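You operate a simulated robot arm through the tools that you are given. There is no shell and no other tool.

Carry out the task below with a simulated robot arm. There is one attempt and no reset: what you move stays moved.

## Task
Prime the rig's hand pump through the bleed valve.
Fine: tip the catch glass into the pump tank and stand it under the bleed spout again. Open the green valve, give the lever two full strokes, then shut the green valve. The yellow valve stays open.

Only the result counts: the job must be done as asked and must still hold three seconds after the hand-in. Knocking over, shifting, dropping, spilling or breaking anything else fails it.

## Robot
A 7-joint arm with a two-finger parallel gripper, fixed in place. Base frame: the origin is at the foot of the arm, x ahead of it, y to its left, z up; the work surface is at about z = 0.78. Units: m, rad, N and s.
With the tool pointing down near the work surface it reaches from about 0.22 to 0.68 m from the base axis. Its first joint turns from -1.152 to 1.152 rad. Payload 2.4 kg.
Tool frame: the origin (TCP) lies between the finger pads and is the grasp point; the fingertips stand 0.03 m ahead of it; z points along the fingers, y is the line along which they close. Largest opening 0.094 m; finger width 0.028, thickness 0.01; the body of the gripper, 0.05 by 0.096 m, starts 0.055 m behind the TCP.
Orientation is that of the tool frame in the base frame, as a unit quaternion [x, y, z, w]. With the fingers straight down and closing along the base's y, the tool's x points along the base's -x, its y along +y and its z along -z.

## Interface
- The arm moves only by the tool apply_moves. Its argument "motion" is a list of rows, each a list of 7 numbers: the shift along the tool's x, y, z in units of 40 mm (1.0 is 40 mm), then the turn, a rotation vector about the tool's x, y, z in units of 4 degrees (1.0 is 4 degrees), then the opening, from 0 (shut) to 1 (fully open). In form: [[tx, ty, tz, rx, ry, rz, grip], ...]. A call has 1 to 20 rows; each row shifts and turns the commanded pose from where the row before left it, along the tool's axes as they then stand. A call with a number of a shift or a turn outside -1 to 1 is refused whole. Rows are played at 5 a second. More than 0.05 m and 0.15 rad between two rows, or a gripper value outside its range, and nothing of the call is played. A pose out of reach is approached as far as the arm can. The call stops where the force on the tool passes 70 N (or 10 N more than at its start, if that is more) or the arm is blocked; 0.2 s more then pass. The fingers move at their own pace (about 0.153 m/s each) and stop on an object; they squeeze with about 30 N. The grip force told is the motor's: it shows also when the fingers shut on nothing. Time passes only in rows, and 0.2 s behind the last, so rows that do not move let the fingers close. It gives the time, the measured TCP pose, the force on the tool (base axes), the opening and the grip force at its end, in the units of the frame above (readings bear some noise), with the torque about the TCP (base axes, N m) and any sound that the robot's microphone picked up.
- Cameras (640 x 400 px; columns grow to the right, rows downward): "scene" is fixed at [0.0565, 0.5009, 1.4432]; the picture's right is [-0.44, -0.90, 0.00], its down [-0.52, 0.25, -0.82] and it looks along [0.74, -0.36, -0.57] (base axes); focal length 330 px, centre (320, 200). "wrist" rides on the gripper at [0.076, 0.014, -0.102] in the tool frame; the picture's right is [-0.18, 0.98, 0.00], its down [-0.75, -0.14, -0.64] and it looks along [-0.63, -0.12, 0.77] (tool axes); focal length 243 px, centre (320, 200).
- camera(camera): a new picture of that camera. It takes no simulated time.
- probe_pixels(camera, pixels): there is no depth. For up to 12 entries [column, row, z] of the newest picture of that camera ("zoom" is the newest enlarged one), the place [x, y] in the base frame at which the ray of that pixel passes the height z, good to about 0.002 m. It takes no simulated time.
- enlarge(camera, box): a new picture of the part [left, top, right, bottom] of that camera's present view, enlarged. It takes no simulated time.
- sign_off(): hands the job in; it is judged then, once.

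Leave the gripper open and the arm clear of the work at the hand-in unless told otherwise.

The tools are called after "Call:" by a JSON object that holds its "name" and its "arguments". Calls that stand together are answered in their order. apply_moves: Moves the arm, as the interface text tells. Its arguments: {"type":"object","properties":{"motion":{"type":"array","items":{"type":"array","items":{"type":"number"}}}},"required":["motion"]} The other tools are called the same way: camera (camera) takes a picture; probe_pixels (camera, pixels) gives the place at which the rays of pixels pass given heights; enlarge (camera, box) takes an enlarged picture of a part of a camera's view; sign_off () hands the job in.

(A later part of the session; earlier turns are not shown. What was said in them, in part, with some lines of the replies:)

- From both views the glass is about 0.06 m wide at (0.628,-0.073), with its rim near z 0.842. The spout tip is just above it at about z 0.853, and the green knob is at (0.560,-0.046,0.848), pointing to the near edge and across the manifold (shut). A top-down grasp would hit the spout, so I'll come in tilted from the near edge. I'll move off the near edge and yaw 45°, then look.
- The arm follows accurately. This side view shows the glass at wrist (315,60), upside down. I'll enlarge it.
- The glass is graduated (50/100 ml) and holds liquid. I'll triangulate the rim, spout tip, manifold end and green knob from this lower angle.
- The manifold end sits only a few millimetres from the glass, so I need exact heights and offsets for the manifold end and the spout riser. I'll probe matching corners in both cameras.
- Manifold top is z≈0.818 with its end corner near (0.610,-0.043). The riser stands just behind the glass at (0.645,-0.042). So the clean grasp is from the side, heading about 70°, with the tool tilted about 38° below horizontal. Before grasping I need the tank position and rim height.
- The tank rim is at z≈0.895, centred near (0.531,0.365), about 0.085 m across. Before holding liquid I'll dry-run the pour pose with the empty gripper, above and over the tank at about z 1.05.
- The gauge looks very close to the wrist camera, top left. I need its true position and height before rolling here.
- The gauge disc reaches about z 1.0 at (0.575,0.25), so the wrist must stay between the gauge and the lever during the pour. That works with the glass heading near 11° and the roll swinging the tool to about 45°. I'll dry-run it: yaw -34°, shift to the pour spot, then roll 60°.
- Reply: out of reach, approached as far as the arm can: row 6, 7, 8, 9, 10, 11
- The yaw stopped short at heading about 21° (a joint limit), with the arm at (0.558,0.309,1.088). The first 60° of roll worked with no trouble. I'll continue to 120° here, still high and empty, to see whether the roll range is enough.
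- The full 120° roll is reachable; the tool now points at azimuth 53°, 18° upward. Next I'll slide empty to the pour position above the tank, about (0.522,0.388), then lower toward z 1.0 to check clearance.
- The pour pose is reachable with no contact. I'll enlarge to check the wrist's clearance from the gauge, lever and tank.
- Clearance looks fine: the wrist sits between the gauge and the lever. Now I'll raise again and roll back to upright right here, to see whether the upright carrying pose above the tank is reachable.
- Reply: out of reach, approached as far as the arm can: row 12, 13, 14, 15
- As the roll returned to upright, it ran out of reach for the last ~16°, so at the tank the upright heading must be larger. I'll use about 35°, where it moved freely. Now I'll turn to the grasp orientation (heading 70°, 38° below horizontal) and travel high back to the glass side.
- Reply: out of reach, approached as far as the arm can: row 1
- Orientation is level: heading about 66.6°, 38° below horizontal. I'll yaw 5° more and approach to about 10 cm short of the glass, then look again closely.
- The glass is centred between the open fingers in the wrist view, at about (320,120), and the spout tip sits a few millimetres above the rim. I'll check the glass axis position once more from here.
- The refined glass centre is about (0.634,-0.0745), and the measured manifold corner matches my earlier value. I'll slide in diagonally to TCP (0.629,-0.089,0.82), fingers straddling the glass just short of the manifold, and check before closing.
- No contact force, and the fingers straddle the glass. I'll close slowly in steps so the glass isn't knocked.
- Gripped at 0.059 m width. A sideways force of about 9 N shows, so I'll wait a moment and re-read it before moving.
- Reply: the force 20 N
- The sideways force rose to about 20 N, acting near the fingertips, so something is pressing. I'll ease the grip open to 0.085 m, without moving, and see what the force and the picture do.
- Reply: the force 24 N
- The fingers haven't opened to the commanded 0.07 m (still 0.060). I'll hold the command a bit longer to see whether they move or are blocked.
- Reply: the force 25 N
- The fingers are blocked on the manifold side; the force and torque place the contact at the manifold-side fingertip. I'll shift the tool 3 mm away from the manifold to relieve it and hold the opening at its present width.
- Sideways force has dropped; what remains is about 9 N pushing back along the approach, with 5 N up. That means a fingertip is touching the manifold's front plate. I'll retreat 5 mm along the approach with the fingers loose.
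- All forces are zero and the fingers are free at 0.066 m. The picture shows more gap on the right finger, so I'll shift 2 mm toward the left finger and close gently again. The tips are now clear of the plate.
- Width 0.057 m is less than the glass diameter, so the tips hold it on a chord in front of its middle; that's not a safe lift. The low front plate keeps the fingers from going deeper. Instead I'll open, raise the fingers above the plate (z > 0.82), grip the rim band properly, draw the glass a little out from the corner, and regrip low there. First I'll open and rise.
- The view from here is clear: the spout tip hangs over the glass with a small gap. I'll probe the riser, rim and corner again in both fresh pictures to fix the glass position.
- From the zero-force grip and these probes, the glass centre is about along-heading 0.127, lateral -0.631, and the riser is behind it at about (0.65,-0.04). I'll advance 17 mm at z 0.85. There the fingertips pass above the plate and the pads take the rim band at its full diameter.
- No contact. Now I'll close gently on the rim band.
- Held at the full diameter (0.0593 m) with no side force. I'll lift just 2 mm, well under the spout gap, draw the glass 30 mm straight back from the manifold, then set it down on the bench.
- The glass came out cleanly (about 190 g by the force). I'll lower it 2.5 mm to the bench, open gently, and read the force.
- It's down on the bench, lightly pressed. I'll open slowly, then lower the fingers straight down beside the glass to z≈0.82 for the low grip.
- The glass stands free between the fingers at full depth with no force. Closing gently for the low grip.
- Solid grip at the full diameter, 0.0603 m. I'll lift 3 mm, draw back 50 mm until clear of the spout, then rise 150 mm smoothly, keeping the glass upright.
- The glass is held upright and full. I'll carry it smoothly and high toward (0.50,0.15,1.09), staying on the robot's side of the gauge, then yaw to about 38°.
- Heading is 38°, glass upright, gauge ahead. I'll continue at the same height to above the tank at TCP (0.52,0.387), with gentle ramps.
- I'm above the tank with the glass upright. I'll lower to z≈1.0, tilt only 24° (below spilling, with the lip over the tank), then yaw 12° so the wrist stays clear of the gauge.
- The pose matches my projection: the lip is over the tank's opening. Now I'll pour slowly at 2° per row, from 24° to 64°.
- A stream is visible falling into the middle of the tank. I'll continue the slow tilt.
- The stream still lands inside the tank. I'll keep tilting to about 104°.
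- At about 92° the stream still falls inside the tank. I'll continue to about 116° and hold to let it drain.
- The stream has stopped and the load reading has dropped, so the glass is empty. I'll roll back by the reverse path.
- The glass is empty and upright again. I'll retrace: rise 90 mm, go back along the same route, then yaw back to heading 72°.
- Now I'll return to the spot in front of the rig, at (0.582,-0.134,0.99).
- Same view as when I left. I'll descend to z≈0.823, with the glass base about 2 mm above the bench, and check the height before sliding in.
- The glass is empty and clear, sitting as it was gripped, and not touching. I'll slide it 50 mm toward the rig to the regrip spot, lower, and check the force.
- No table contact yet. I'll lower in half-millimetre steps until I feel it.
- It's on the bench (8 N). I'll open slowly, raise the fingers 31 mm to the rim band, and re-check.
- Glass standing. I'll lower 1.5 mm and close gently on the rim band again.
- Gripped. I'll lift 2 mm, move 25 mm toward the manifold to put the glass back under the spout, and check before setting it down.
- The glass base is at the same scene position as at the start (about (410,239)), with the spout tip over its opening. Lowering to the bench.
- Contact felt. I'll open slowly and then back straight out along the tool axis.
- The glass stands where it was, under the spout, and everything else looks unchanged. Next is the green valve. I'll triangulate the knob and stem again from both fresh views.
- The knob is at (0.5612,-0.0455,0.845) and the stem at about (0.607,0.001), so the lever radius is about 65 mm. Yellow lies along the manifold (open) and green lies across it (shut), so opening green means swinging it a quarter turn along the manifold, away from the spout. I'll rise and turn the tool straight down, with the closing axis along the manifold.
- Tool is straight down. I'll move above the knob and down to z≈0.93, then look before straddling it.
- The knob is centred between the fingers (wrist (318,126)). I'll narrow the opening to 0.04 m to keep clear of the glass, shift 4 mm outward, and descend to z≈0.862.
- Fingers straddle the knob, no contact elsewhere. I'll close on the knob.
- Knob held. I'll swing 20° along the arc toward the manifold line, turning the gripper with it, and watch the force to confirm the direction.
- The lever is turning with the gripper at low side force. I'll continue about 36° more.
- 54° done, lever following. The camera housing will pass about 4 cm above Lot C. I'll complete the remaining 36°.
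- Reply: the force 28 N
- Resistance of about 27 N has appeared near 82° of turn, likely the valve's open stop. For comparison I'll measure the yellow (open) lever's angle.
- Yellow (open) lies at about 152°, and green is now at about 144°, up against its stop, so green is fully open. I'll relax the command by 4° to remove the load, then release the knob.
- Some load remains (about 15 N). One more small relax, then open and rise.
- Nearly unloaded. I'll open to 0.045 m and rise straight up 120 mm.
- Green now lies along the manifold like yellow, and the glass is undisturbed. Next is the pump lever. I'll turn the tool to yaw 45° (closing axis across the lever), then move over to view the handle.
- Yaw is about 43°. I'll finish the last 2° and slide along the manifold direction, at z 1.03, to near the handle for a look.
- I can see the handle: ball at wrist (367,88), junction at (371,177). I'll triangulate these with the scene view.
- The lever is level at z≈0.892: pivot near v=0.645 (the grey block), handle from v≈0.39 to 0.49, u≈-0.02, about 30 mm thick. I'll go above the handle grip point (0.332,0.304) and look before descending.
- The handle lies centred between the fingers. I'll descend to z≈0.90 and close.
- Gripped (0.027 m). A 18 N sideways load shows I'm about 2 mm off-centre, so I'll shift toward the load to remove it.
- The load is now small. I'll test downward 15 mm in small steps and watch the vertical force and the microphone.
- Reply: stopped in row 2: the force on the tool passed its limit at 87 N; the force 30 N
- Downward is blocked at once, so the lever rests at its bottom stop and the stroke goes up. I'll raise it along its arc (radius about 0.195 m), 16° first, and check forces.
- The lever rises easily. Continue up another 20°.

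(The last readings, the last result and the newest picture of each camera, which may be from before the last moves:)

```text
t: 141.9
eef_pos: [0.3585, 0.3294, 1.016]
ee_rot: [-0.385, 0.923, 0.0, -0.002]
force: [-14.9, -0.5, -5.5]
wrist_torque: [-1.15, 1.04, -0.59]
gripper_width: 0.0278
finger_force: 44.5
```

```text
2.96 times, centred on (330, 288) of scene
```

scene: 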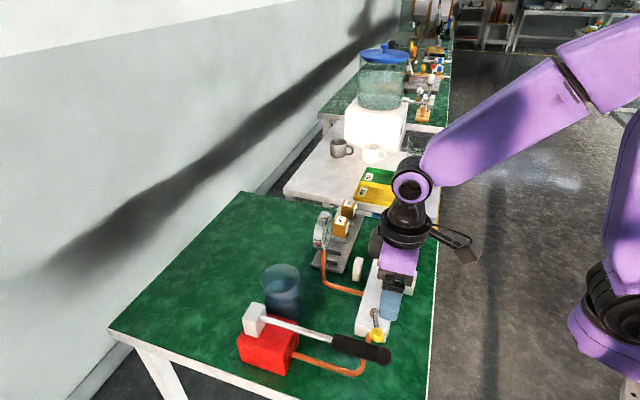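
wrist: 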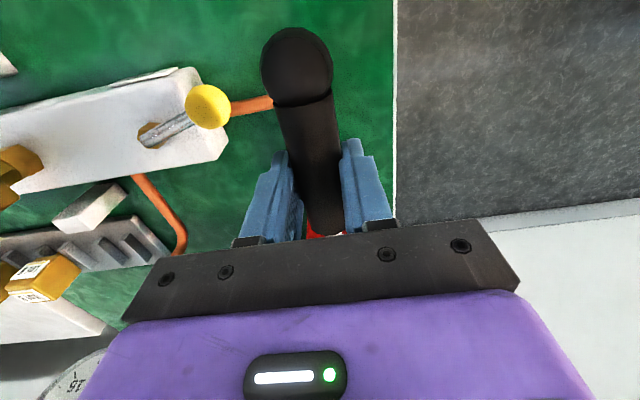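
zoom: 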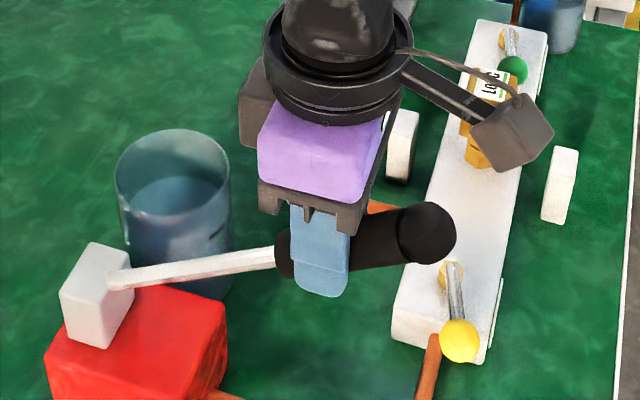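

Still free. Continue up in steps to find the top stop.

Call:
{"name": "apply_moves", "arguments": {"motion": [[-0.2095, 0, -0.268, 0, 0, 0, 0.2], [-0.228, 0, -0.253, 0, 0, 0, 0.2], [-0.245, 0, -0.236, 0, 0, 0, 0.2]]}}

Call:
{"name": "enlarge", "arguments": {"camera": "scene", "box": [240, 220, 420, 355]}}

```text
t: 142.7
eef_pos: [0.3805, 0.3488, 1.0478]
ee_rot: [-0.384, 0.923, 0.002, 0.003]
force: [0.5, 0.7, 0.3]
wrist_torque: [0.02, -0.03, -0.05]
gripper_width: 0.0189
finger_force: 0.0
```

```text
2.96 times, centred on (330, 288) of scene
```

zoom: 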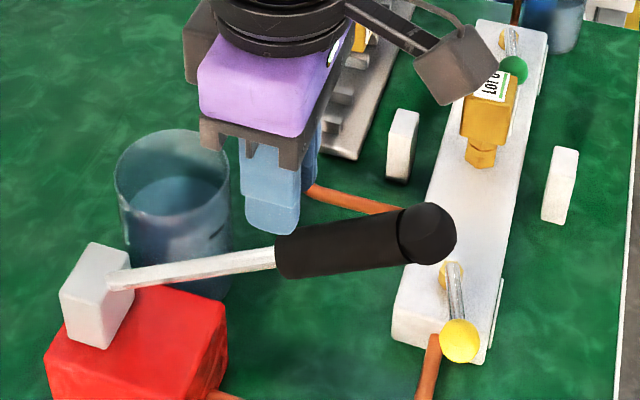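

The lever stopped rising at about 35° and the fingers slid off the handle, so that's the top stop; the lever stays up. I'll open, move back over the raised handle and look.

Call:
{"name": "apply_moves", "arguments": {"motion": [[0, 0, -0.2, 0, 0, 0, 0.4], [0, 0, 0, 0, 0, 0, 0.72], [0, 0, 0, 0, 0, 0, 0.72], [0.4, 0, 0, 0, 0, 0, 0.72], [0.4, 0, 0, 0, 0, 0, 0.72]]}}

Call:
{"name": "camera", "arguments": {"camera": "wrist"}}

Call:
{"name": "camera", "arguments": {"camera": "scene"}}

Call:
{"name": "enlarge", "arguments": {"camera": "scene", "box": [240, 220, 420, 355]}}

```text
t: 143.9
eef_pos: [0.3567, 0.3275, 1.0532]
ee_rot: [-0.384, 0.924, 0.0, -0.001]
force: [0.0, 0.3, 0.2]
wrist_torque: [-0.02, 0.01, 0.04]
gripper_width: 0.0678
finger_force: 0.0
```

```text
taken
```

wrist: 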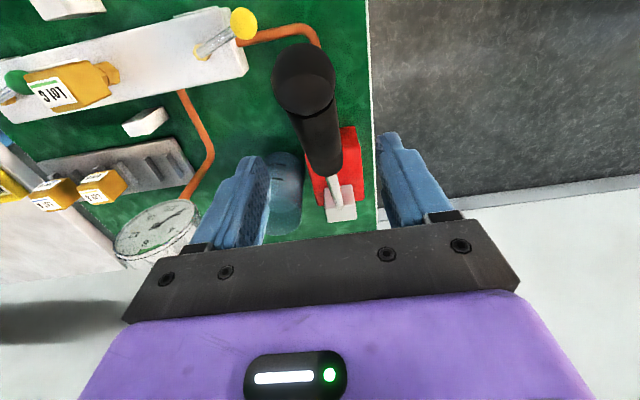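

```text
taken
```

scene: 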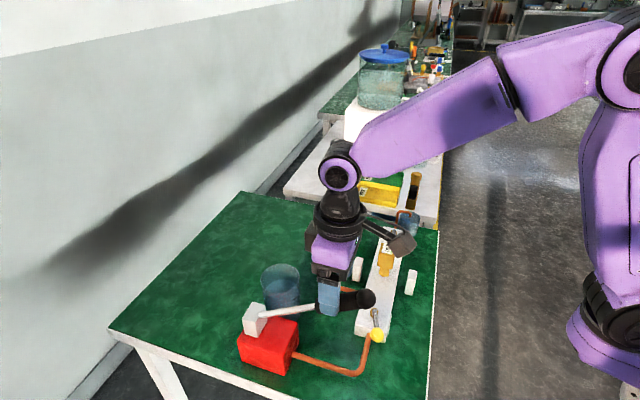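

```text
2.96 times, centred on (330, 288) of scene
```

zoom: 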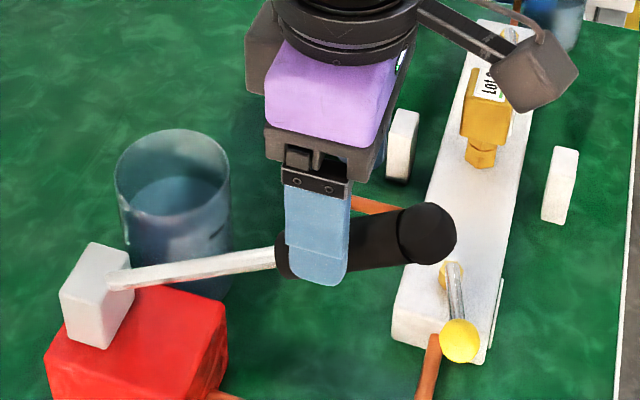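

The handle is between the fingers, though near its inner end. I'll shift 12 mm toward the ball, descend to z≈1.02 and grip.

Call:
{"name": "apply_moves", "arguments": {"motion": [[0.3, 0, 0, 0, 0, 0, 0.72], [0, 0, 0.4, 0, 0, 0, 0.72], [0, 0, 0.4, 0, 0, 0, 0.72], [0, 0, 0, 0, 0, 0, 0.5], [0, 0, 0, 0, 0, 0, 0.4], [0, 0, 0, 0, 0, 0, 0.35], [0, 0, 0, 0, 0, 0, 0.3], [0, 0, 0, 0, 0, 0, 0.2], [0, 0, 0, 0, 0, 0, 0.1]]}}

Call:
{"name": "enlarge", "arguments": {"camera": "scene", "box": [240, 220, 420, 355]}}

Call:
{"name": "camera", "arguments": {"camera": "wrist"}}

```text
t: 145.9
eef_pos: [0.3477, 0.3181, 1.0218]
ee_rot: [-0.383, 0.924, 0.0, -0.001]
force: [0.6, 0.3, -2.1]
wrist_torque: [-0.1, 0.06, 0.01]
gripper_width: 0.0305
finger_force: 44.9
```

```text
2.96 times, centred on (330, 288) of scene
```

zoom: 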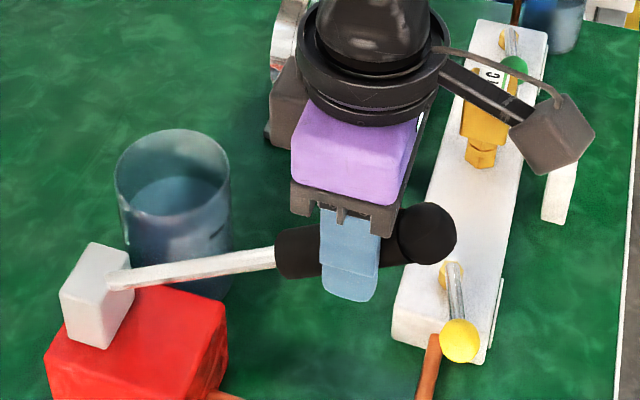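

```text
taken
```

wrist: 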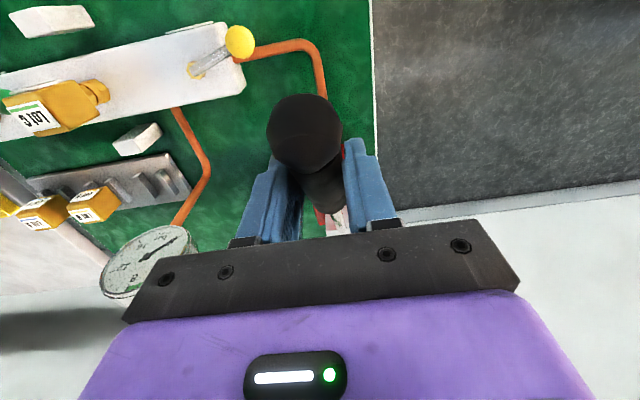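

Good full grip (0.0305 m), no side load. I'll nudge up 4 mm along the arc to confirm it's at the top stop.

Call:
{"name": "apply_moves", "arguments": {"motion": [[-0.057, 0, -0.082, 0, 0, 0, 0.1], [0, 0, 0, 0, 0, 0, 0.1]]}}

```text
t: 146.5
eef_pos: [0.3484, 0.3203, 1.0248]
ee_rot: [-0.384, 0.923, 0.0, -0.002]
force: [-2.9, -0.9, -4.0]
wrist_torque: [-0.32, 0.32, -0.03]
gripper_width: 0.0298
finger_force: 45.1
```

Hardly any resistance, so it may not be at the top yet; the earlier grip may simply have slipped. I'll keep raising in small steps.

Call:
{"name": "apply_moves", "arguments": {"motion": [[-0.12, 0, -0.16, 0, 0, 0, 0.1], [-0.12, 0, -0.16, 0, 0, 0, 0.1], [0, 0, 0, 0, 0, 0, 0.1]]}}

Call:
{"name": "enlarge", "arguments": {"camera": "scene", "box": [240, 220, 420, 355]}}

```text
t: 147.3
eef_pos: [0.3534, 0.3243, 1.0339]
ee_rot: [-0.385, 0.923, -0.003, -0.008]
force: [-16.2, -8.9, -34.4]
wrist_torque: [-0.46, 0.43, -0.15]
gripper_width: 0.0276
finger_force: 45.2
```

```text
2.96 times, centred on (330, 288) of scene
```

zoom: 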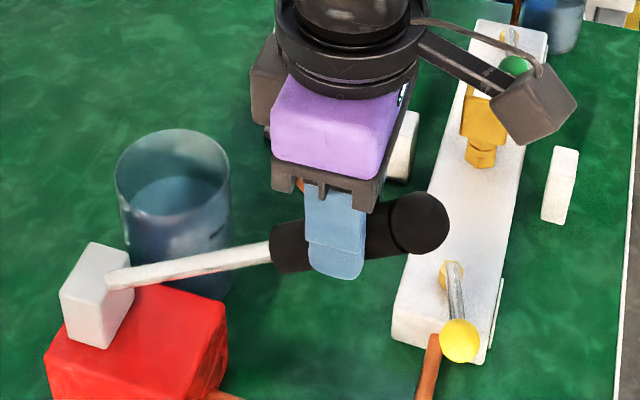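

Now 39 N of resistance and no further motion: this is the true top stop. I'll bring the lever down along its arc to the bottom.

Call:
{"name": "apply_moves", "arguments": {"motion": [[0.11, 0, 0.146, 0, 0, 0, 0.1], [0.205, 0, 0.304, 0, 0, 0, 0.1], [0.183, 0, 0.3175, 0, 0, 0, 0.1], [0.161, 0, 0.329, 0, 0, 0, 0.1], [0.137, 0, 0.34, 0, 0, 0, 0.1], [0.113, 0, 0.3485, 0, 0, 0, 0.1], [0.089, 0, 0.3555, 0, 0, 0, 0.1], [0.064, 0, 0.361, 0, 0, 0, 0.1], [0.038, 0, 0.3645, 0, 0, 0, 0.1]]}}

Call:
{"name": "enlarge", "arguments": {"camera": "scene", "box": [250, 260, 430, 395]}}

```text
t: 149.3
eef_pos: [0.3251, 0.2969, 0.924]
ee_rot: [-0.384, 0.923, 0.0, 0.0]
force: [6.7, 6.6, 6.0]
wrist_torque: [1.08, -1.15, -0.27]
gripper_width: 0.0274
finger_force: 44.9
```

```text
2.96 times, centred on (340, 328) of scene
```

zoom: 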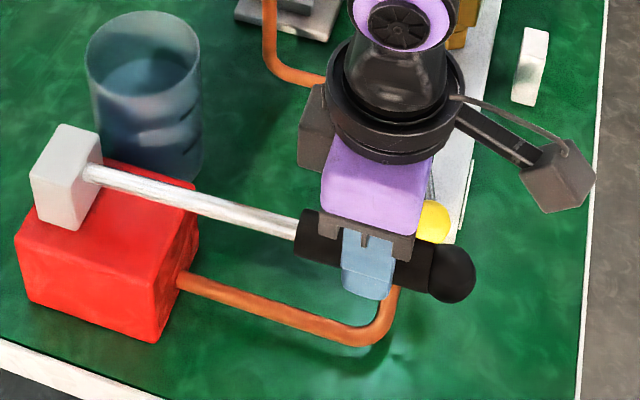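

Nearly at the bottom. I'll push down in small steps until the stop.

Call:
{"name": "apply_moves", "arguments": {"motion": [[0.013, 0, 0.12, 0, 0, 0, 0.1], [0.005, 0, 0.12, 0, 0, 0, 0.1], [0, 0, 0.12, 0, 0, 0, 0.1], [0, 0, 0.12, 0, 0, 0, 0.1], [0, 0, 0.12, 0, 0, 0, 0.1]]}}

Call:
{"name": "enlarge", "arguments": {"camera": "scene", "box": [250, 260, 430, 395]}}

Call:
{"name": "enlarge", "arguments": {"camera": "scene", "box": [380, 198, 440, 245]}}

```text
t: 150.6
eef_pos: [0.3214, 0.2942, 0.9025]
ee_rot: [-0.383, 0.924, 0.0, -0.002]
force: [-5.8, -6.6, 26.6]
wrist_torque: [-0.3, 0.29, -0.08]
gripper_width: 0.0275
finger_force: 44.8
stopped in row 5: the force on the tool passed its limit at 72 N (the readings are from after the stop); the commanded pose is now the measured one
```

```text
2.96 times, centred on (340, 328) of scene
```

zoom: 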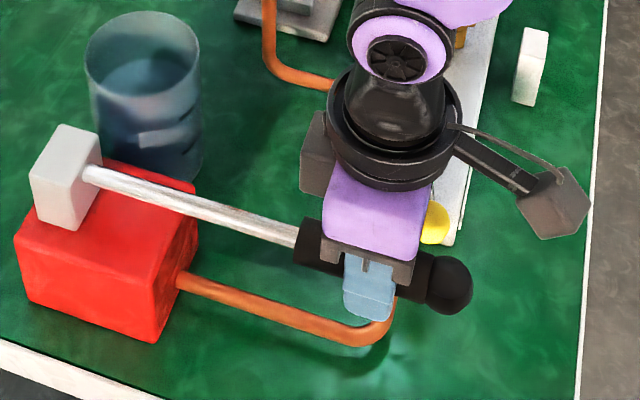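

```text
8.51 times, centred on (410, 222) of scene
```

zoom: 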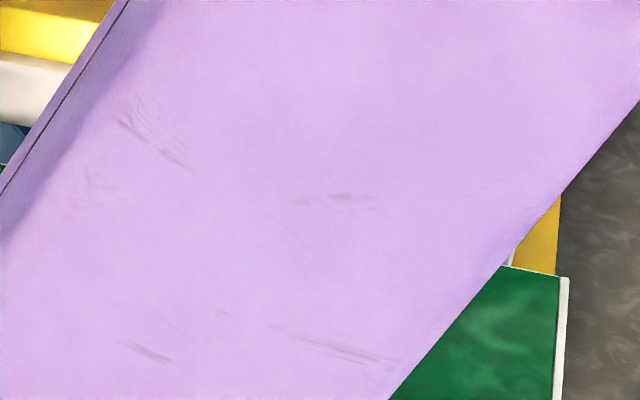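

The lever is on its bottom stop (72 N), so stroke 1 is complete. I'll regrip 10 mm lower for a firmer hold and raise it again.

Call:
{"name": "apply_moves", "arguments": {"motion": [[0, 0, -0.05, 0, 0, 0, 0.1], [0, 0, 0, 0, 0, 0, 0.4], [0, 0, 0, 0, 0, 0, 0.55], [0, 0, 0.15, 0, 0, 0, 0.55], [0, 0, 0.15, 0, 0, 0, 0.55], [0, 0, 0, 0, 0, 0, 0.4], [0, 0, 0, 0, 0, 0, 0.35], [0, 0, 0, 0, 0, 0, 0.3], [0, 0, 0, 0, 0, 0, 0.2], [0, 0, 0, 0, 0, 0, 0.1]]}}

```text
t: 152.8
eef_pos: [0.3237, 0.295, 0.8907]
ee_rot: [-0.384, 0.923, 0.0, -0.002]
force: [-1.4, 3.7, -2.2]
wrist_torque: [-0.06, 0.07, -0.13]
gripper_width: 0.0321
finger_force: 44.7
```

Solid grip on the handle (0.032 m). Raising for the second stroke, to 36° first.

Call:
{"name": "apply_moves", "arguments": {"motion": [[-0.013, 0, -0.366, 0, 0, 0, 0.1], [-0.038, 0, -0.3645, 0, 0, 0, 0.1], [-0.064, 0, -0.361, 0, 0, 0, 0.1], [-0.089, 0, -0.3555, 0, 0, 0, 0.1], [-0.113, 0, -0.3485, 0, 0, 0, 0.1], [-0.137, 0, -0.34, 0, 0, 0, 0.1], [-0.161, 0, -0.329, 0, 0, 0, 0.1], [-0.183, 0, -0.3175, 0, 0, 0, 0.1], [-0.205, 0, -0.304, 0, 0, 0, 0.1]]}}

Call:
{"name": "enlarge", "arguments": {"camera": "scene", "box": [240, 220, 420, 355]}}

```text
t: 154.8
eef_pos: [0.3511, 0.3236, 1.0152]
ee_rot: [-0.383, 0.924, 0.0, -0.003]
force: [-8.0, -5.8, -3.8]
wrist_torque: [-0.88, 0.88, -0.01]
gripper_width: 0.0314
finger_force: 45.2
```

```text
2.96 times, centred on (330, 288) of scene
```

zoom: 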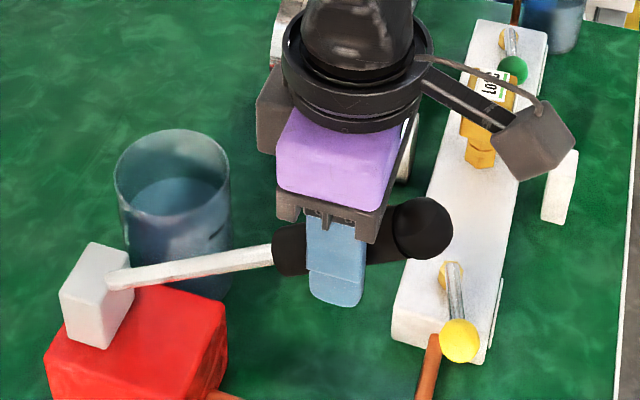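

Nearly at the top; the ball is at zoom (424,228) against (420,223) at the stop. I'll nudge up to the stop.

Call:
{"name": "apply_moves", "arguments": {"motion": [[-0.055, 0, -0.073, 0, 0, 0, 0.1], [-0.055, 0, -0.073, 0, 0, 0, 0.1], [-0.055, 0, -0.073, 0, 0, 0, 0.1], [0, 0, 0, 0, 0, 0, 0.1]]}}

Call:
{"name": "enlarge", "arguments": {"camera": "scene", "box": [240, 220, 420, 355]}}

```text
t: 155.8
eef_pos: [0.3572, 0.3291, 1.0252]
ee_rot: [-0.383, 0.924, 0.0, -0.001]
force: [-8.0, -6.7, -2.0]
wrist_torque: [0.29, -0.62, -0.48]
gripper_width: 0.0275
finger_force: 45.0
```

```text
2.96 times, centred on (330, 288) of scene
```

zoom: 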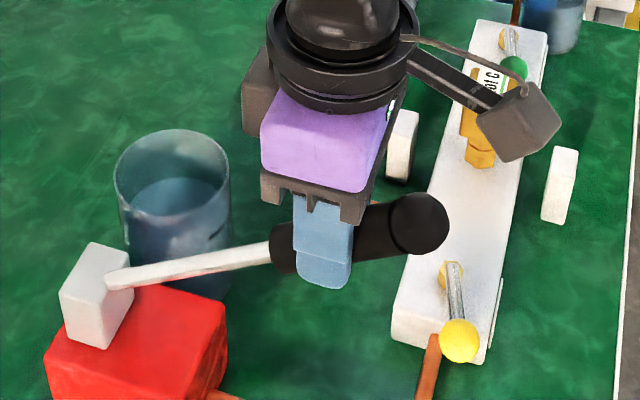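

The ball is at (419,223), matching the top stop. One more upward nudge to confirm.

Call:
{"name": "apply_moves", "arguments": {"motion": [[-0.03, 0, -0.08, 0, 0, 0, 0.1], [-0.03, 0, -0.08, 0, 0, 0, 0.1], [0, 0, 0, 0, 0, 0, 0.1]]}}

Call:
{"name": "enlarge", "arguments": {"camera": "scene", "box": [240, 220, 420, 355]}}

```text
t: 156.6
eef_pos: [0.3571, 0.3292, 1.0282]
ee_rot: [-0.384, 0.923, -0.002, -0.005]
force: [-2.7, 0.5, -40.2]
wrist_torque: [-0.03, -0.14, -0.2]
gripper_width: 0.0275
finger_force: 45.4
```

```text
2.96 times, centred on (330, 288) of scene
```

zoom: 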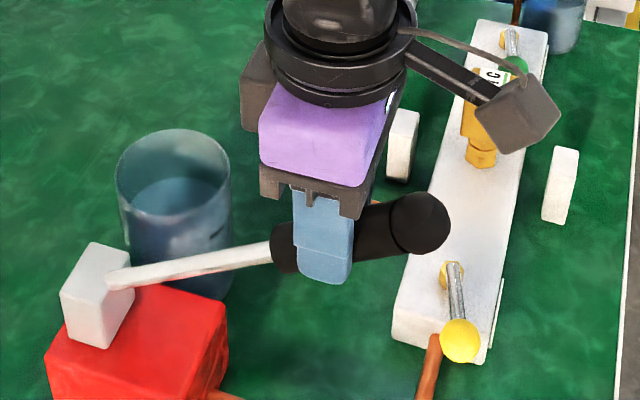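

Top stop confirmed (40 N, no motion). Now the second down-stroke.

Call:
{"name": "apply_moves", "arguments": {"motion": [[0.107, 0, 0.142, 0, 0, 0, 0.1], [0.2, 0, 0.297, 0, 0, 0, 0.1], [0.178, 0, 0.31, 0, 0, 0, 0.1], [0.157, 0, 0.321, 0, 0, 0, 0.1], [0.134, 0, 0.332, 0, 0, 0, 0.1], [0.11, 0, 0.34, 0, 0, 0, 0.1], [0.087, 0, 0.347, 0, 0, 0, 0.1], [0.062, 0, 0.352, 0, 0, 0, 0.1], [0.037, 0, 0.355, 0, 0, 0, 0.1]]}}

Call:
{"name": "apply_moves", "arguments": {"motion": [[0.013, 0, 0.12, 0, 0, 0, 0.1], [0.005, 0, 0.12, 0, 0, 0, 0.1], [0, 0, 0.12, 0, 0, 0, 0.1], [0, 0, 0.12, 0, 0, 0, 0.1], [0, 0, 0.12, 0, 0, 0, 0.1], [0, 0, 0.12, 0, 0, 0, 0.1]]}}

Call:
{"name": "enlarge", "arguments": {"camera": "scene", "box": [250, 260, 430, 395]}}

```text
t: 158.6
eef_pos: [0.3288, 0.2994, 0.9179]
ee_rot: [-0.384, 0.923, 0.0, 0.0]
force: [5.6, 9.6, 6.6]
wrist_torque: [1.1, -1.07, -0.43]
gripper_width: 0.0276
finger_force: 45.1
```

```text
t: 159.7
eef_pos: [0.3275, 0.3001, 0.9022]
ee_rot: [-0.383, 0.924, 0.001, -0.001]
force: [-5.8, -6.3, 25.2]
wrist_torque: [-0.38, 0.16, -0.05]
gripper_width: 0.0277
finger_force: 44.8
stopped in row 5: the force on the tool passed its limit at 82 N (the readings are from after the stop); the commanded pose is now the measured one
```

```text
2.96 times, centred on (340, 328) of scene
```

zoom: 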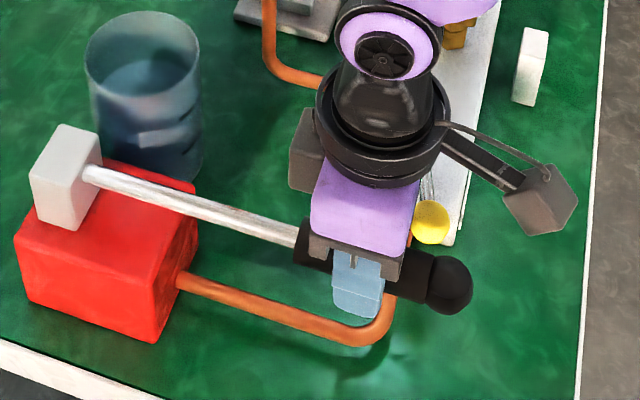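

Bottom stop reached again (82 N): two full strokes done. I'll unload, open, and rise clear of the handle.

Call:
{"name": "apply_moves", "arguments": {"motion": [[0, 0, -0.05, 0, 0, 0, 0.1], [0, 0, 0, 0, 0, 0, 0.35], [0, 0, 0, 0, 0, 0, 0.6], [0, 0, 0, 0, 0, 0, 0.72], [0, 0, -0.5, 0, 0, 0, 0.72], [0, 0, -0.9, 0, 0, 0, 0.72], [0, 0, -0.9, 0, 0, 0, 0.72], [0, 0, -0.9, 0, 0, 0, 0.72]]}}

Call:
{"name": "camera", "arguments": {"camera": "scene"}}

Call:
{"name": "camera", "arguments": {"camera": "wrist"}}

```text
t: 161.5
eef_pos: [0.3274, 0.2986, 1.0319]
ee_rot: [-0.384, 0.923, 0.0, 0.0]
force: [-0.1, 0.5, 0.1]
wrist_torque: [0.03, 0.02, -0.02]
gripper_width: 0.0676
finger_force: 0.1
```

```text
taken
```

scene: 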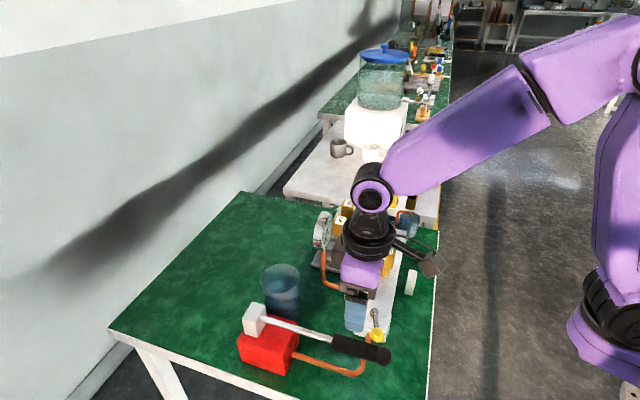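

```text
taken
```

wrist: 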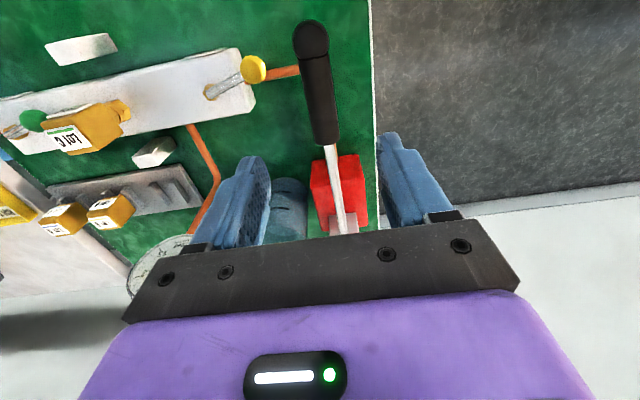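

The lever is back down and yellow is unchanged. Now I'll return above the green knob and turn back to its present angle.

Call:
{"name": "apply_moves", "arguments": {"motion": [[0.07, -0.944, 0, 0, 0, 0, 0.48], [0.07, -0.944, 0, 0, 0, 0, 0.48], [0.07, -0.944, 0, 0, 0, 0, 0.48], [0.07, -0.944, 0, 0, 0, 0, 0.48], [0.07, -0.944, 0, 0, 0, 0, 0.48], [0.07, -0.944, 0, 0, 0, 0, 0.48], [0.07, -0.944, 0, 0, 0, 0, 0.48], [0.07, -0.944, 0, 0, 0, 0, 0.48], [0.07, -0.944, 0, 0, 0, 0, 0.48]]}}

Call:
{"name": "apply_moves", "arguments": {"motion": [[0, 0, 0, 0, 0, 1, 0.48], [0, 0, 0, 0, 0, 1, 0.48], [0, 0, 0, 0, 0, 1, 0.48], [0, 0, 0, 0, 0, 1, 0.48], [0, 0, 0, 0, 0, 1, 0.48], [0, 0, 0, 0, 0, 1, 0.48], [0, 0, 0, 0, 0, 1, 0.48], [0, 0, 0, 0, 0, 1, 0.48], [0, 0, 0, 0, 0, 1, 0.48], [0, 0, 0, 0, 0, 1, 0.48], [0, 0, 0, 0, 0, 1, 0.48], [0, 0, 0, 0, 0, 1, 0.48], [0, 0, 0, 0, 0, 1, 0.48], [0, 0, 0, 0, 0, 1, 0.48], [0, 0, 0, 0, 0, 1, 0.48], [0, 0, 0, 0, 0, 1, 0.48], [0, 0, 0, 0, 0, 1, 0.48], [0, 0, 0, 0, 0, 1, 0.48], [0, 0, 0, 0, 0, 1, 0.48], [0, 0, 0, 0, 0, 1, 0.48]]}}

Call:
{"name": "camera", "arguments": {"camera": "wrist"}}

Call:
{"name": "enlarge", "arguments": {"camera": "scene", "box": [360, 200, 440, 270]}}

```text
t: 163.5
eef_pos: [0.5511, 0.0417, 1.0321]
ee_rot: [-0.383, 0.924, 0.001, 0.0]
force: [-1.0, 0.2, 0.3]
wrist_torque: [0.02, -0.03, 0.01]
gripper_width: 0.0452
finger_force: 0.2
```

```text
t: 167.7
eef_pos: [0.5519, 0.0421, 1.0305]
ee_rot: [0.301, 0.954, 0.001, -0.001]
force: [-0.5, -0.4, -0.1]
wrist_torque: [-0.01, 0.0, 0.0]
gripper_width: 0.0453
finger_force: 0.2
```

```text
taken
```

wrist: 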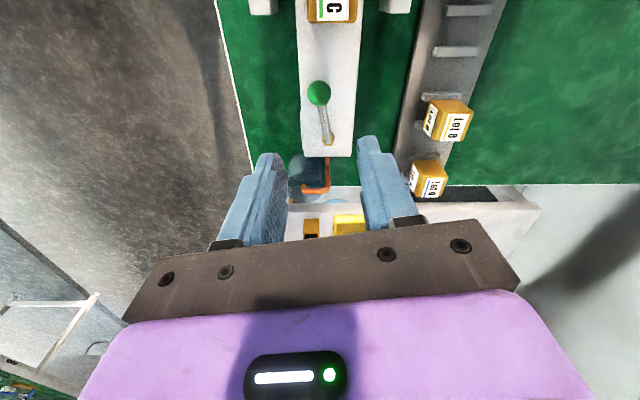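

```text
5.71 times, centred on (400, 235) of scene
```

zoom: 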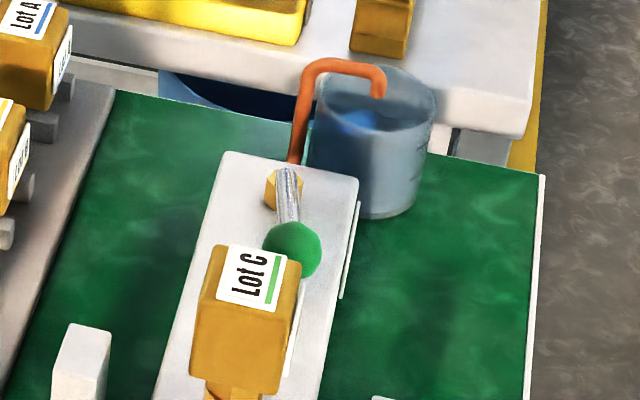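

Green is still open. I'll take a closer look at the glass from here to see whether liquid came through.

Call:
{"name": "enlarge", "arguments": {"camera": "wrist", "box": [275, 70, 375, 210]}}

Call:
{"name": "enlarge", "arguments": {"camera": "scene", "box": [385, 198, 435, 245]}}

Call:
{"name": "enlarge", "arguments": {"camera": "scene", "box": [240, 250, 330, 340]}}

```text
2.86 times, centred on (325, 140) of wrist
```

zoom: 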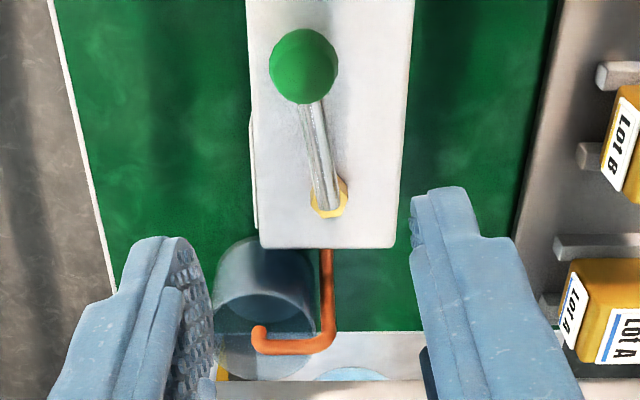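

```text
8.51 times, centred on (410, 222) of scene
```

zoom: 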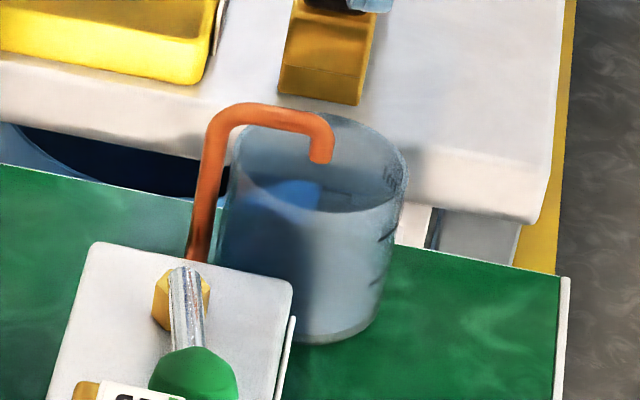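

```text
4.44 times, centred on (285, 295) of scene
```

zoom: 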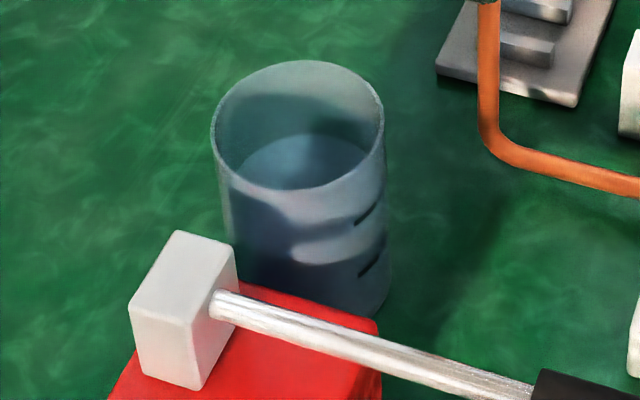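

I'll compare the tank level with the same crop I took at the start.

Call:
{"name": "enlarge", "arguments": {"camera": "scene", "box": [225, 250, 325, 385]}}

Call:
{"name": "enlarge", "arguments": {"camera": "wrist", "box": [285, 140, 345, 210]}}

```text
2.96 times, centred on (275, 318) of scene
```

zoom: 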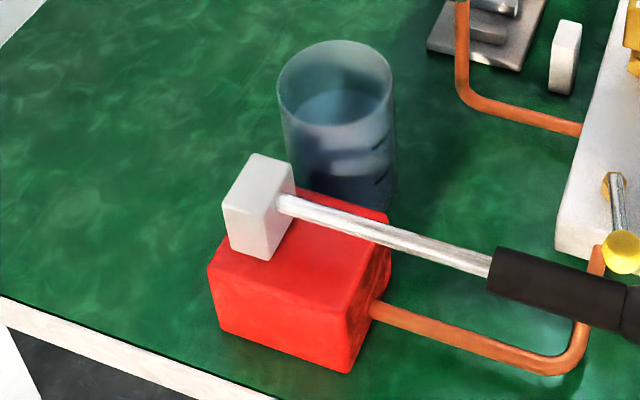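

```text
5.71 times, centred on (315, 175) of wrist
```

zoom: 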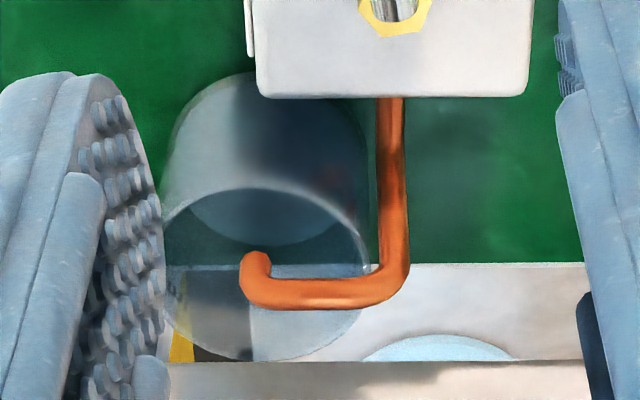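

There's a liquid surface low in the glass now, so the strokes delivered through the bleed. Now I'll descend over the green knob, as I left it, to z≈0.863.

Call:
{"name": "apply_moves", "arguments": {"motion": [[0, -0.05, 0, 0, 0, 0.5, 0.48], [0, 0, 0.8, 0, 0, 0, 0.48], [0, 0, 0.8, 0, 0, 0, 0.48], [0, 0, 0.8, 0, 0, 0, 0.48], [0, 0, 0.6, 0, 0, 0, 0.48], [0, 0, 0.4, 0, 0, 0, 0.48]]}}

Call:
{"name": "camera", "arguments": {"camera": "wrist"}}

Call:
{"name": "enlarge", "arguments": {"camera": "scene", "box": [360, 190, 450, 270]}}

```text
t: 169.1
eef_pos: [0.5511, 0.0405, 0.8954]
ee_rot: [0.316, 0.949, 0.0, -0.001]
force: [0.2, 0.1, 0.5]
wrist_torque: [0.02, 0.01, -0.02]
gripper_width: 0.0451
finger_force: 0.0
```

```text
taken
```

wrist: 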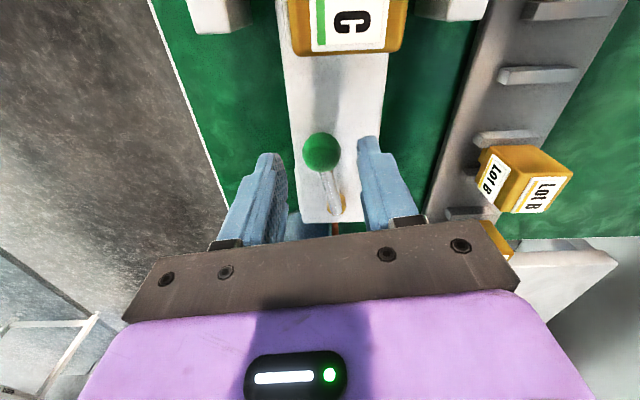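

```text
5.00 times, centred on (405, 230) of scene
```

zoom: 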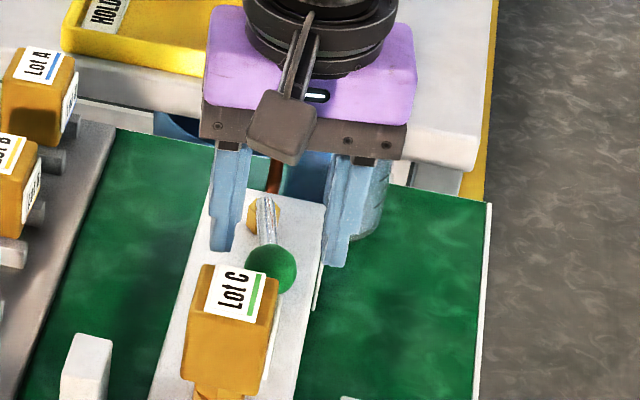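

The knob is centred. I'll descend the last 33 mm and close on it.

Call:
{"name": "apply_moves", "arguments": {"motion": [[0, 0, 0.4, 0, 0, 0, 0.48], [0, 0, 0.4, 0, 0, 0, 0.48], [0, 0, 0, 0, 0, 0, 0.38], [0, 0, 0, 0, 0, 0, 0.32], [0, 0, 0, 0, 0, 0, 0.28], [0, 0, 0, 0, 0, 0, 0.24], [0, 0, 0, 0, 0, 0, 0.2], [0, 0, 0, 0, 0, 0, 0.15]]}}

```text
t: 170.9
eef_pos: [0.5504, 0.0397, 0.8628]
ee_rot: [0.317, 0.949, 0.0, -0.001]
force: [1.0, -0.1, -2.6]
wrist_torque: [0.0, -0.04, 0.05]
gripper_width: 0.0233
finger_force: 44.8
```

Held. Swinging back toward shut along the arc, first 40°.

Call:
{"name": "apply_moves", "arguments": {"motion": [[-0.002, -0.06, 0, 0, 0, -0.5, 0.15], [-0.0042, -0.12, 0, 0, 0, -1, 0.15], [-0.0042, -0.12, 0, 0, 0, -1, 0.15], [-0.0042, -0.12, 0, 0, 0, -1, 0.15], [-0.0042, -0.12, 0, 0, 0, -1, 0.15], [-0.0042, -0.12, 0, 0, 0, -1, 0.15], [-0.0042, -0.12, 0, 0, 0, -1, 0.15], [-0.0042, -0.12, 0, 0, 0, -1, 0.15], [-0.0042, -0.12, 0, 0, 0, -1, 0.15], [-0.0042, -0.12, 0, 0, 0, -1, 0.15]]}}

Call:
{"name": "enlarge", "arguments": {"camera": "scene", "box": [360, 190, 450, 270]}}

```text
t: 173.1
eef_pos: [0.5375, -0.003, 0.8617]
ee_rot: [-0.011, 1.0, 0.001, 0.001]
force: [7.9, -3.9, 1.2]
wrist_torque: [-0.06, 0.1, -0.26]
gripper_width: 0.0234
finger_force: 44.8
```

```text
5.00 times, centred on (405, 230) of scene
```

zoom: 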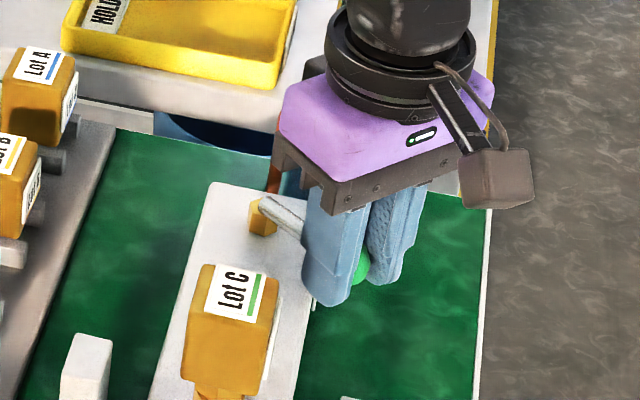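

Moving well with low force, now about 184°. I'll continue toward 225°.

Call:
{"name": "apply_moves", "arguments": {"motion": [[-0.0042, -0.12, 0, 0, 0, -1, 0.15], [-0.0042, -0.12, 0, 0, 0, -1, 0.15], [-0.0042, -0.12, 0, 0, 0, -1, 0.15], [-0.0042, -0.12, 0, 0, 0, -1, 0.15], [-0.0042, -0.12, 0, 0, 0, -1, 0.15], [-0.0042, -0.12, 0, 0, 0, -1, 0.15], [-0.0042, -0.12, 0, 0, 0, -1, 0.15], [-0.0042, -0.12, 0, 0, 0, -1, 0.15], [-0.0042, -0.12, 0, 0, 0, -1, 0.15]]}}

Call:
{"name": "enlarge", "arguments": {"camera": "scene", "box": [370, 180, 450, 250]}}

```text
t: 175.1
eef_pos: [0.5512, -0.0415, 0.8628]
ee_rot: [-0.32, 0.948, 0.0, 0.0]
force: [8.2, 1.3, 6.4]
wrist_torque: [-0.08, 0.14, -0.24]
gripper_width: 0.0233
finger_force: 44.6
```

```text
5.71 times, centred on (410, 215) of scene
```

zoom: 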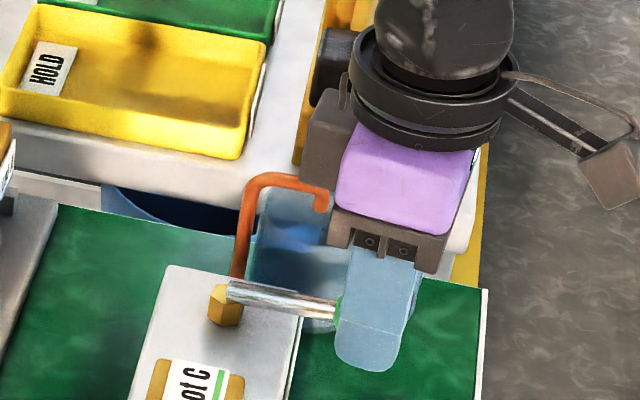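

About 218° now; 8° more to the shut position.

Call:
{"name": "apply_moves", "arguments": {"motion": [[-0.0042, -0.12, 0, 0, 0, -1, 0.15], [-0.0042, -0.12, 0, 0, 0, -1, 0.15], [0, 0, 0, 0, 0, 0, 0.15]]}}

Call:
{"name": "enlarge", "arguments": {"camera": "scene", "box": [370, 180, 450, 250]}}

```text
t: 175.9
eef_pos: [0.5578, -0.0491, 0.8634]
ee_rot: [-0.384, 0.923, 0.001, -0.001]
force: [5.1, 1.2, 6.6]
wrist_torque: [0.31, -0.39, -0.16]
gripper_width: 0.023
finger_force: 45.1
```

```text
5.71 times, centred on (410, 215) of scene
```

zoom: 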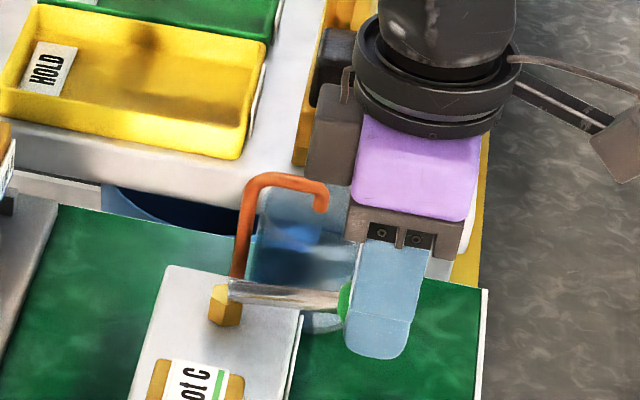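

Lever is back at 226°, matching the original shut position. I'll nudge 2° more to confirm it's against the stop.

Call:
{"name": "apply_moves", "arguments": {"motion": [[-0.002, -0.06, 0, 0, 0, -0.5, 0.15], [0, 0, 0, 0, 0, 0, 0.15]]}}

```text
t: 176.5
eef_pos: [0.5593, -0.0498, 0.8627]
ee_rot: [-0.4, 0.917, 0.002, -0.001]
force: [-2.7, 5.9, 12.7]
wrist_torque: [0.34, -0.08, -0.24]
gripper_width: 0.0232
finger_force: 45.1
```

Resistance is just beginning (6 N). One more small nudge.

Call:
{"name": "apply_moves", "arguments": {"motion": [[-0.002, -0.05, 0, 0, 0, -0.4, 0.15], [0, 0, 0, 0, 0, 0, 0.15]]}}

Call:
{"name": "enlarge", "arguments": {"camera": "scene", "box": [370, 180, 450, 250]}}

```text
t: 177.1
eef_pos: [0.5584, -0.0504, 0.8629]
ee_rot: [-0.414, 0.91, 0.002, -0.002]
force: [-16.1, 12.9, 23.6]
wrist_torque: [0.5, 0.2, -0.02]
gripper_width: 0.0236
finger_force: 45.0
```

```text
5.71 times, centred on (410, 215) of scene
```

zoom: 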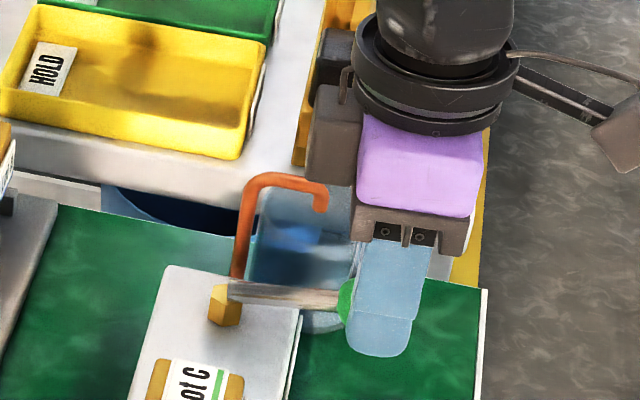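

Firm resistance (about 20 N) with no more motion: green is fully shut. I'll relax the load, then release.

Call:
{"name": "apply_moves", "arguments": {"motion": [[0, 0.05, 0, 0, 0, 0.4, 0.15], [0, 0.03, 0, 0, 0, 0.4, 0.15], [0, 0, 0, 0, 0, 0, 0.15]]}}

```text
t: 177.9
eef_pos: [0.5571, -0.0512, 0.8613]
ee_rot: [-0.387, 0.922, 0.001, -0.001]
force: [-6.9, 9.0, 7.1]
wrist_torque: [-0.16, 0.37, 0.33]
gripper_width: 0.0235
finger_force: 45.4
```

Call:
{"name": "apply_moves", "arguments": {"motion": [[0, 0.03, 0, 0, 0, 0, 0.15], [0, 0, 0, 0, 0, 0, 0.2], [0, 0, 0, 0, 0, 0, 0.3], [0, 0, 0, 0, 0, 0, 0.4], [0, 0, -0.3, 0, 0, 0, 0.4], [0, 0, -0.7, 0, 0, 0, 0.4], [0, 0, -0.9, 0, 0, 0, 0.4], [0, 0, -0.9, 0, 0, 0, 0.4]]}}

Call:
{"name": "camera", "arguments": {"camera": "wrist"}}

Call:
{"name": "enlarge", "arguments": {"camera": "scene", "box": [370, 180, 450, 250]}}

```text
t: 179.7
eef_pos: [0.5567, -0.0499, 0.9742]
ee_rot: [-0.387, 0.922, 0.001, 0.0]
force: [-0.5, 0.1, -0.4]
wrist_torque: [0.01, 0.0, 0.03]
gripper_width: 0.0376
finger_force: 0.0
```

```text
taken
```

wrist: 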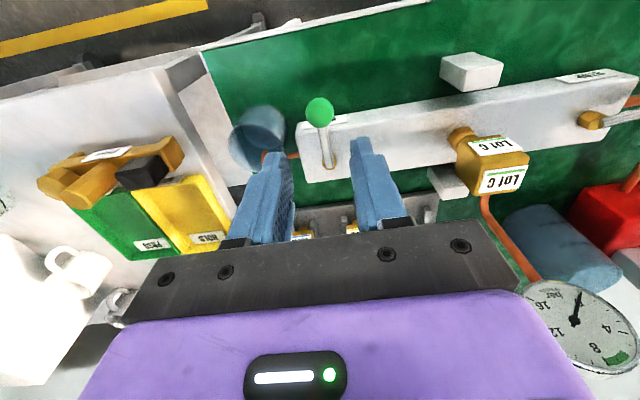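

```text
5.71 times, centred on (410, 215) of scene
```

zoom: 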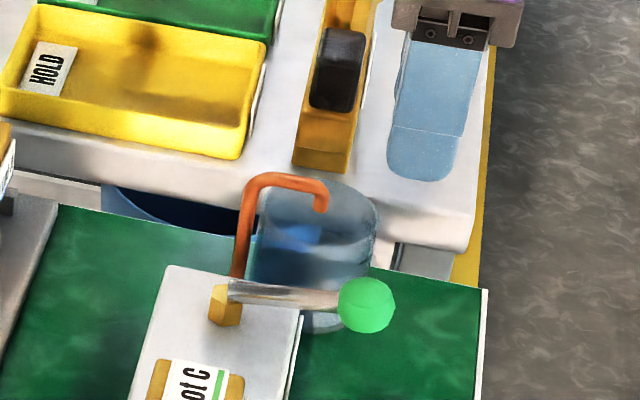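

Green is shut as at the start, and the glass stands under the spout. I'll rise and withdraw clear of the bench with the gripper open, then do a final check.

Call:
{"name": "apply_moves", "arguments": {"motion": [[0, 0, -0.9, 0, 0, 0, 0.6], [0, 0, -0.9, 0, 0, 0, 0.8], [0, 0, -0.9, 0, 0, 0, 1], [0.9, 0, -0.3, 0, 0, 0, 1], [0.9, 0, -0.3, 0, 0, 0, 1], [0.9, 0, 0, 0, 0, 0, 1], [0.9, 0, 0, 0, 0, 0, 1], [0, 0, 0, 0, 0, 0, 1], [0, 0, 0, 0, 0, 0, 1]]}}

Call:
{"name": "camera", "arguments": {"camera": "scene"}}

Call:
{"name": "enlarge", "arguments": {"camera": "scene", "box": [380, 198, 440, 245]}}

Call:
{"name": "enlarge", "arguments": {"camera": "scene", "box": [220, 240, 440, 400]}}

Call:
{"name": "camera", "arguments": {"camera": "wrist"}}

```text
t: 181.7
eef_pos: [0.4568, -0.1515, 1.1073]
ee_rot: [-0.388, 0.922, 0.0, 0.001]
force: [0.2, 0.2, -0.6]
wrist_torque: [0.01, -0.01, 0.01]
gripper_width: 0.0939
finger_force: 0.1
```

```text
taken
```

scene: 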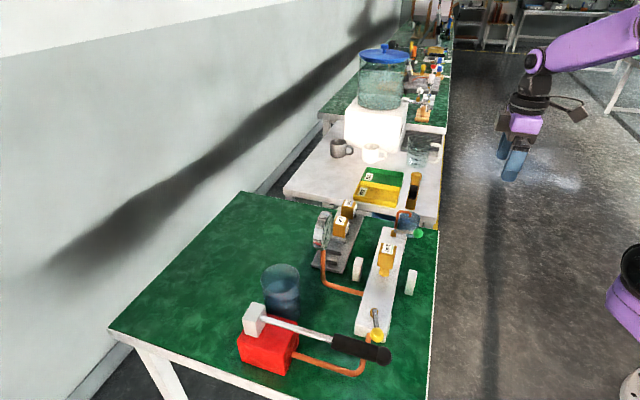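

```text
8.51 times, centred on (410, 222) of scene
```

zoom: 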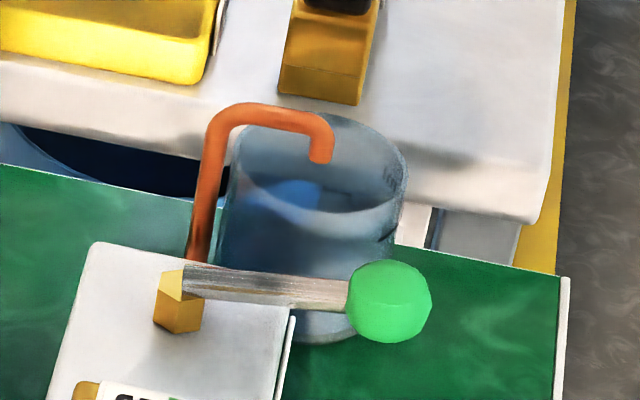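

```text
2.50 times, centred on (330, 320) of scene
```

zoom: 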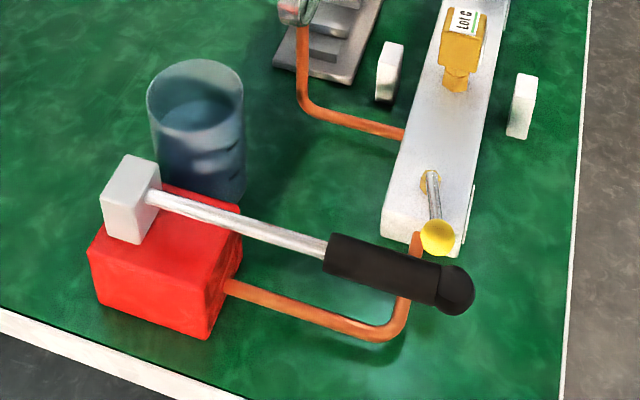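

```text
taken
```

wrist: 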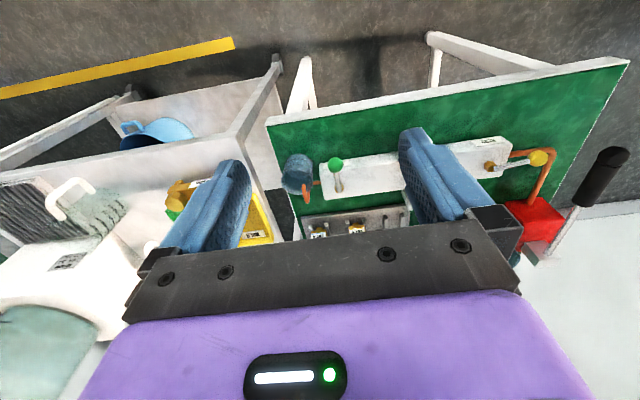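

Everything looks as it should. One last look into the glass from here.

Call:
{"name": "enlarge", "arguments": {"camera": "wrist", "box": [260, 140, 360, 210]}}

```text
5.71 times, centred on (310, 175) of wrist
```

zoom: 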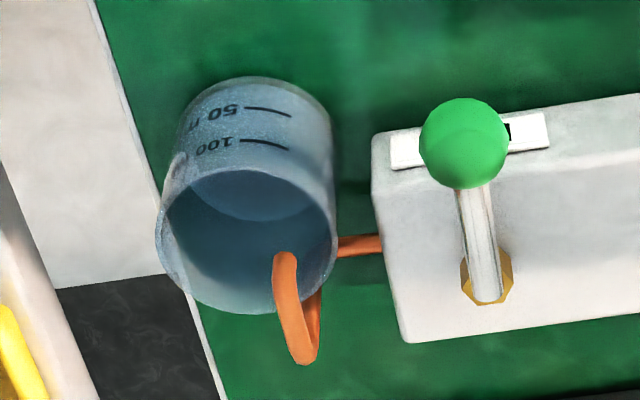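

The glass stands upright under the spout with a little liquid in it. Green is shut, yellow is still open, the lever is down, the gripper is open and the arm is clear. Handing in.

Call:
{"name": "sign_off", "arguments": {}}

```text
The job is handed in.
```

I emptied the catch glass into the pump tank and put it back under the bleed spout. I then opened the green valve, gave the lever two full strokes, and shut the green valve again. I've handed the job in, but I haven't seen how it was judged.

- **Glass:** The stream fell inside the tank for the whole pour, and I saw no spill. My first attempts to grip the glass pressed a finger against the front of the manifold and pushed the glass a few millimetres. It is now standing where it was at the start, as near as I can see.
- **Green valve:** I turned it to its open stop, about 80°, and later back until it pressed against its shut stop.
- **Lever:** The gripper slipped off the handle partway through the first upstroke, and the lever stayed where it was. I took hold again and finished the stroke. Both strokes reached the top and bottom stops.
- **Liquid through the bleed:** After the strokes I could see what looks like a little liquid low in the glass, but I couldn't measure it.
- **Everything else:** I didn't touch the yellow valve, and it is still open. The lever is down, the gripper is open and the arm is clear of the bench.
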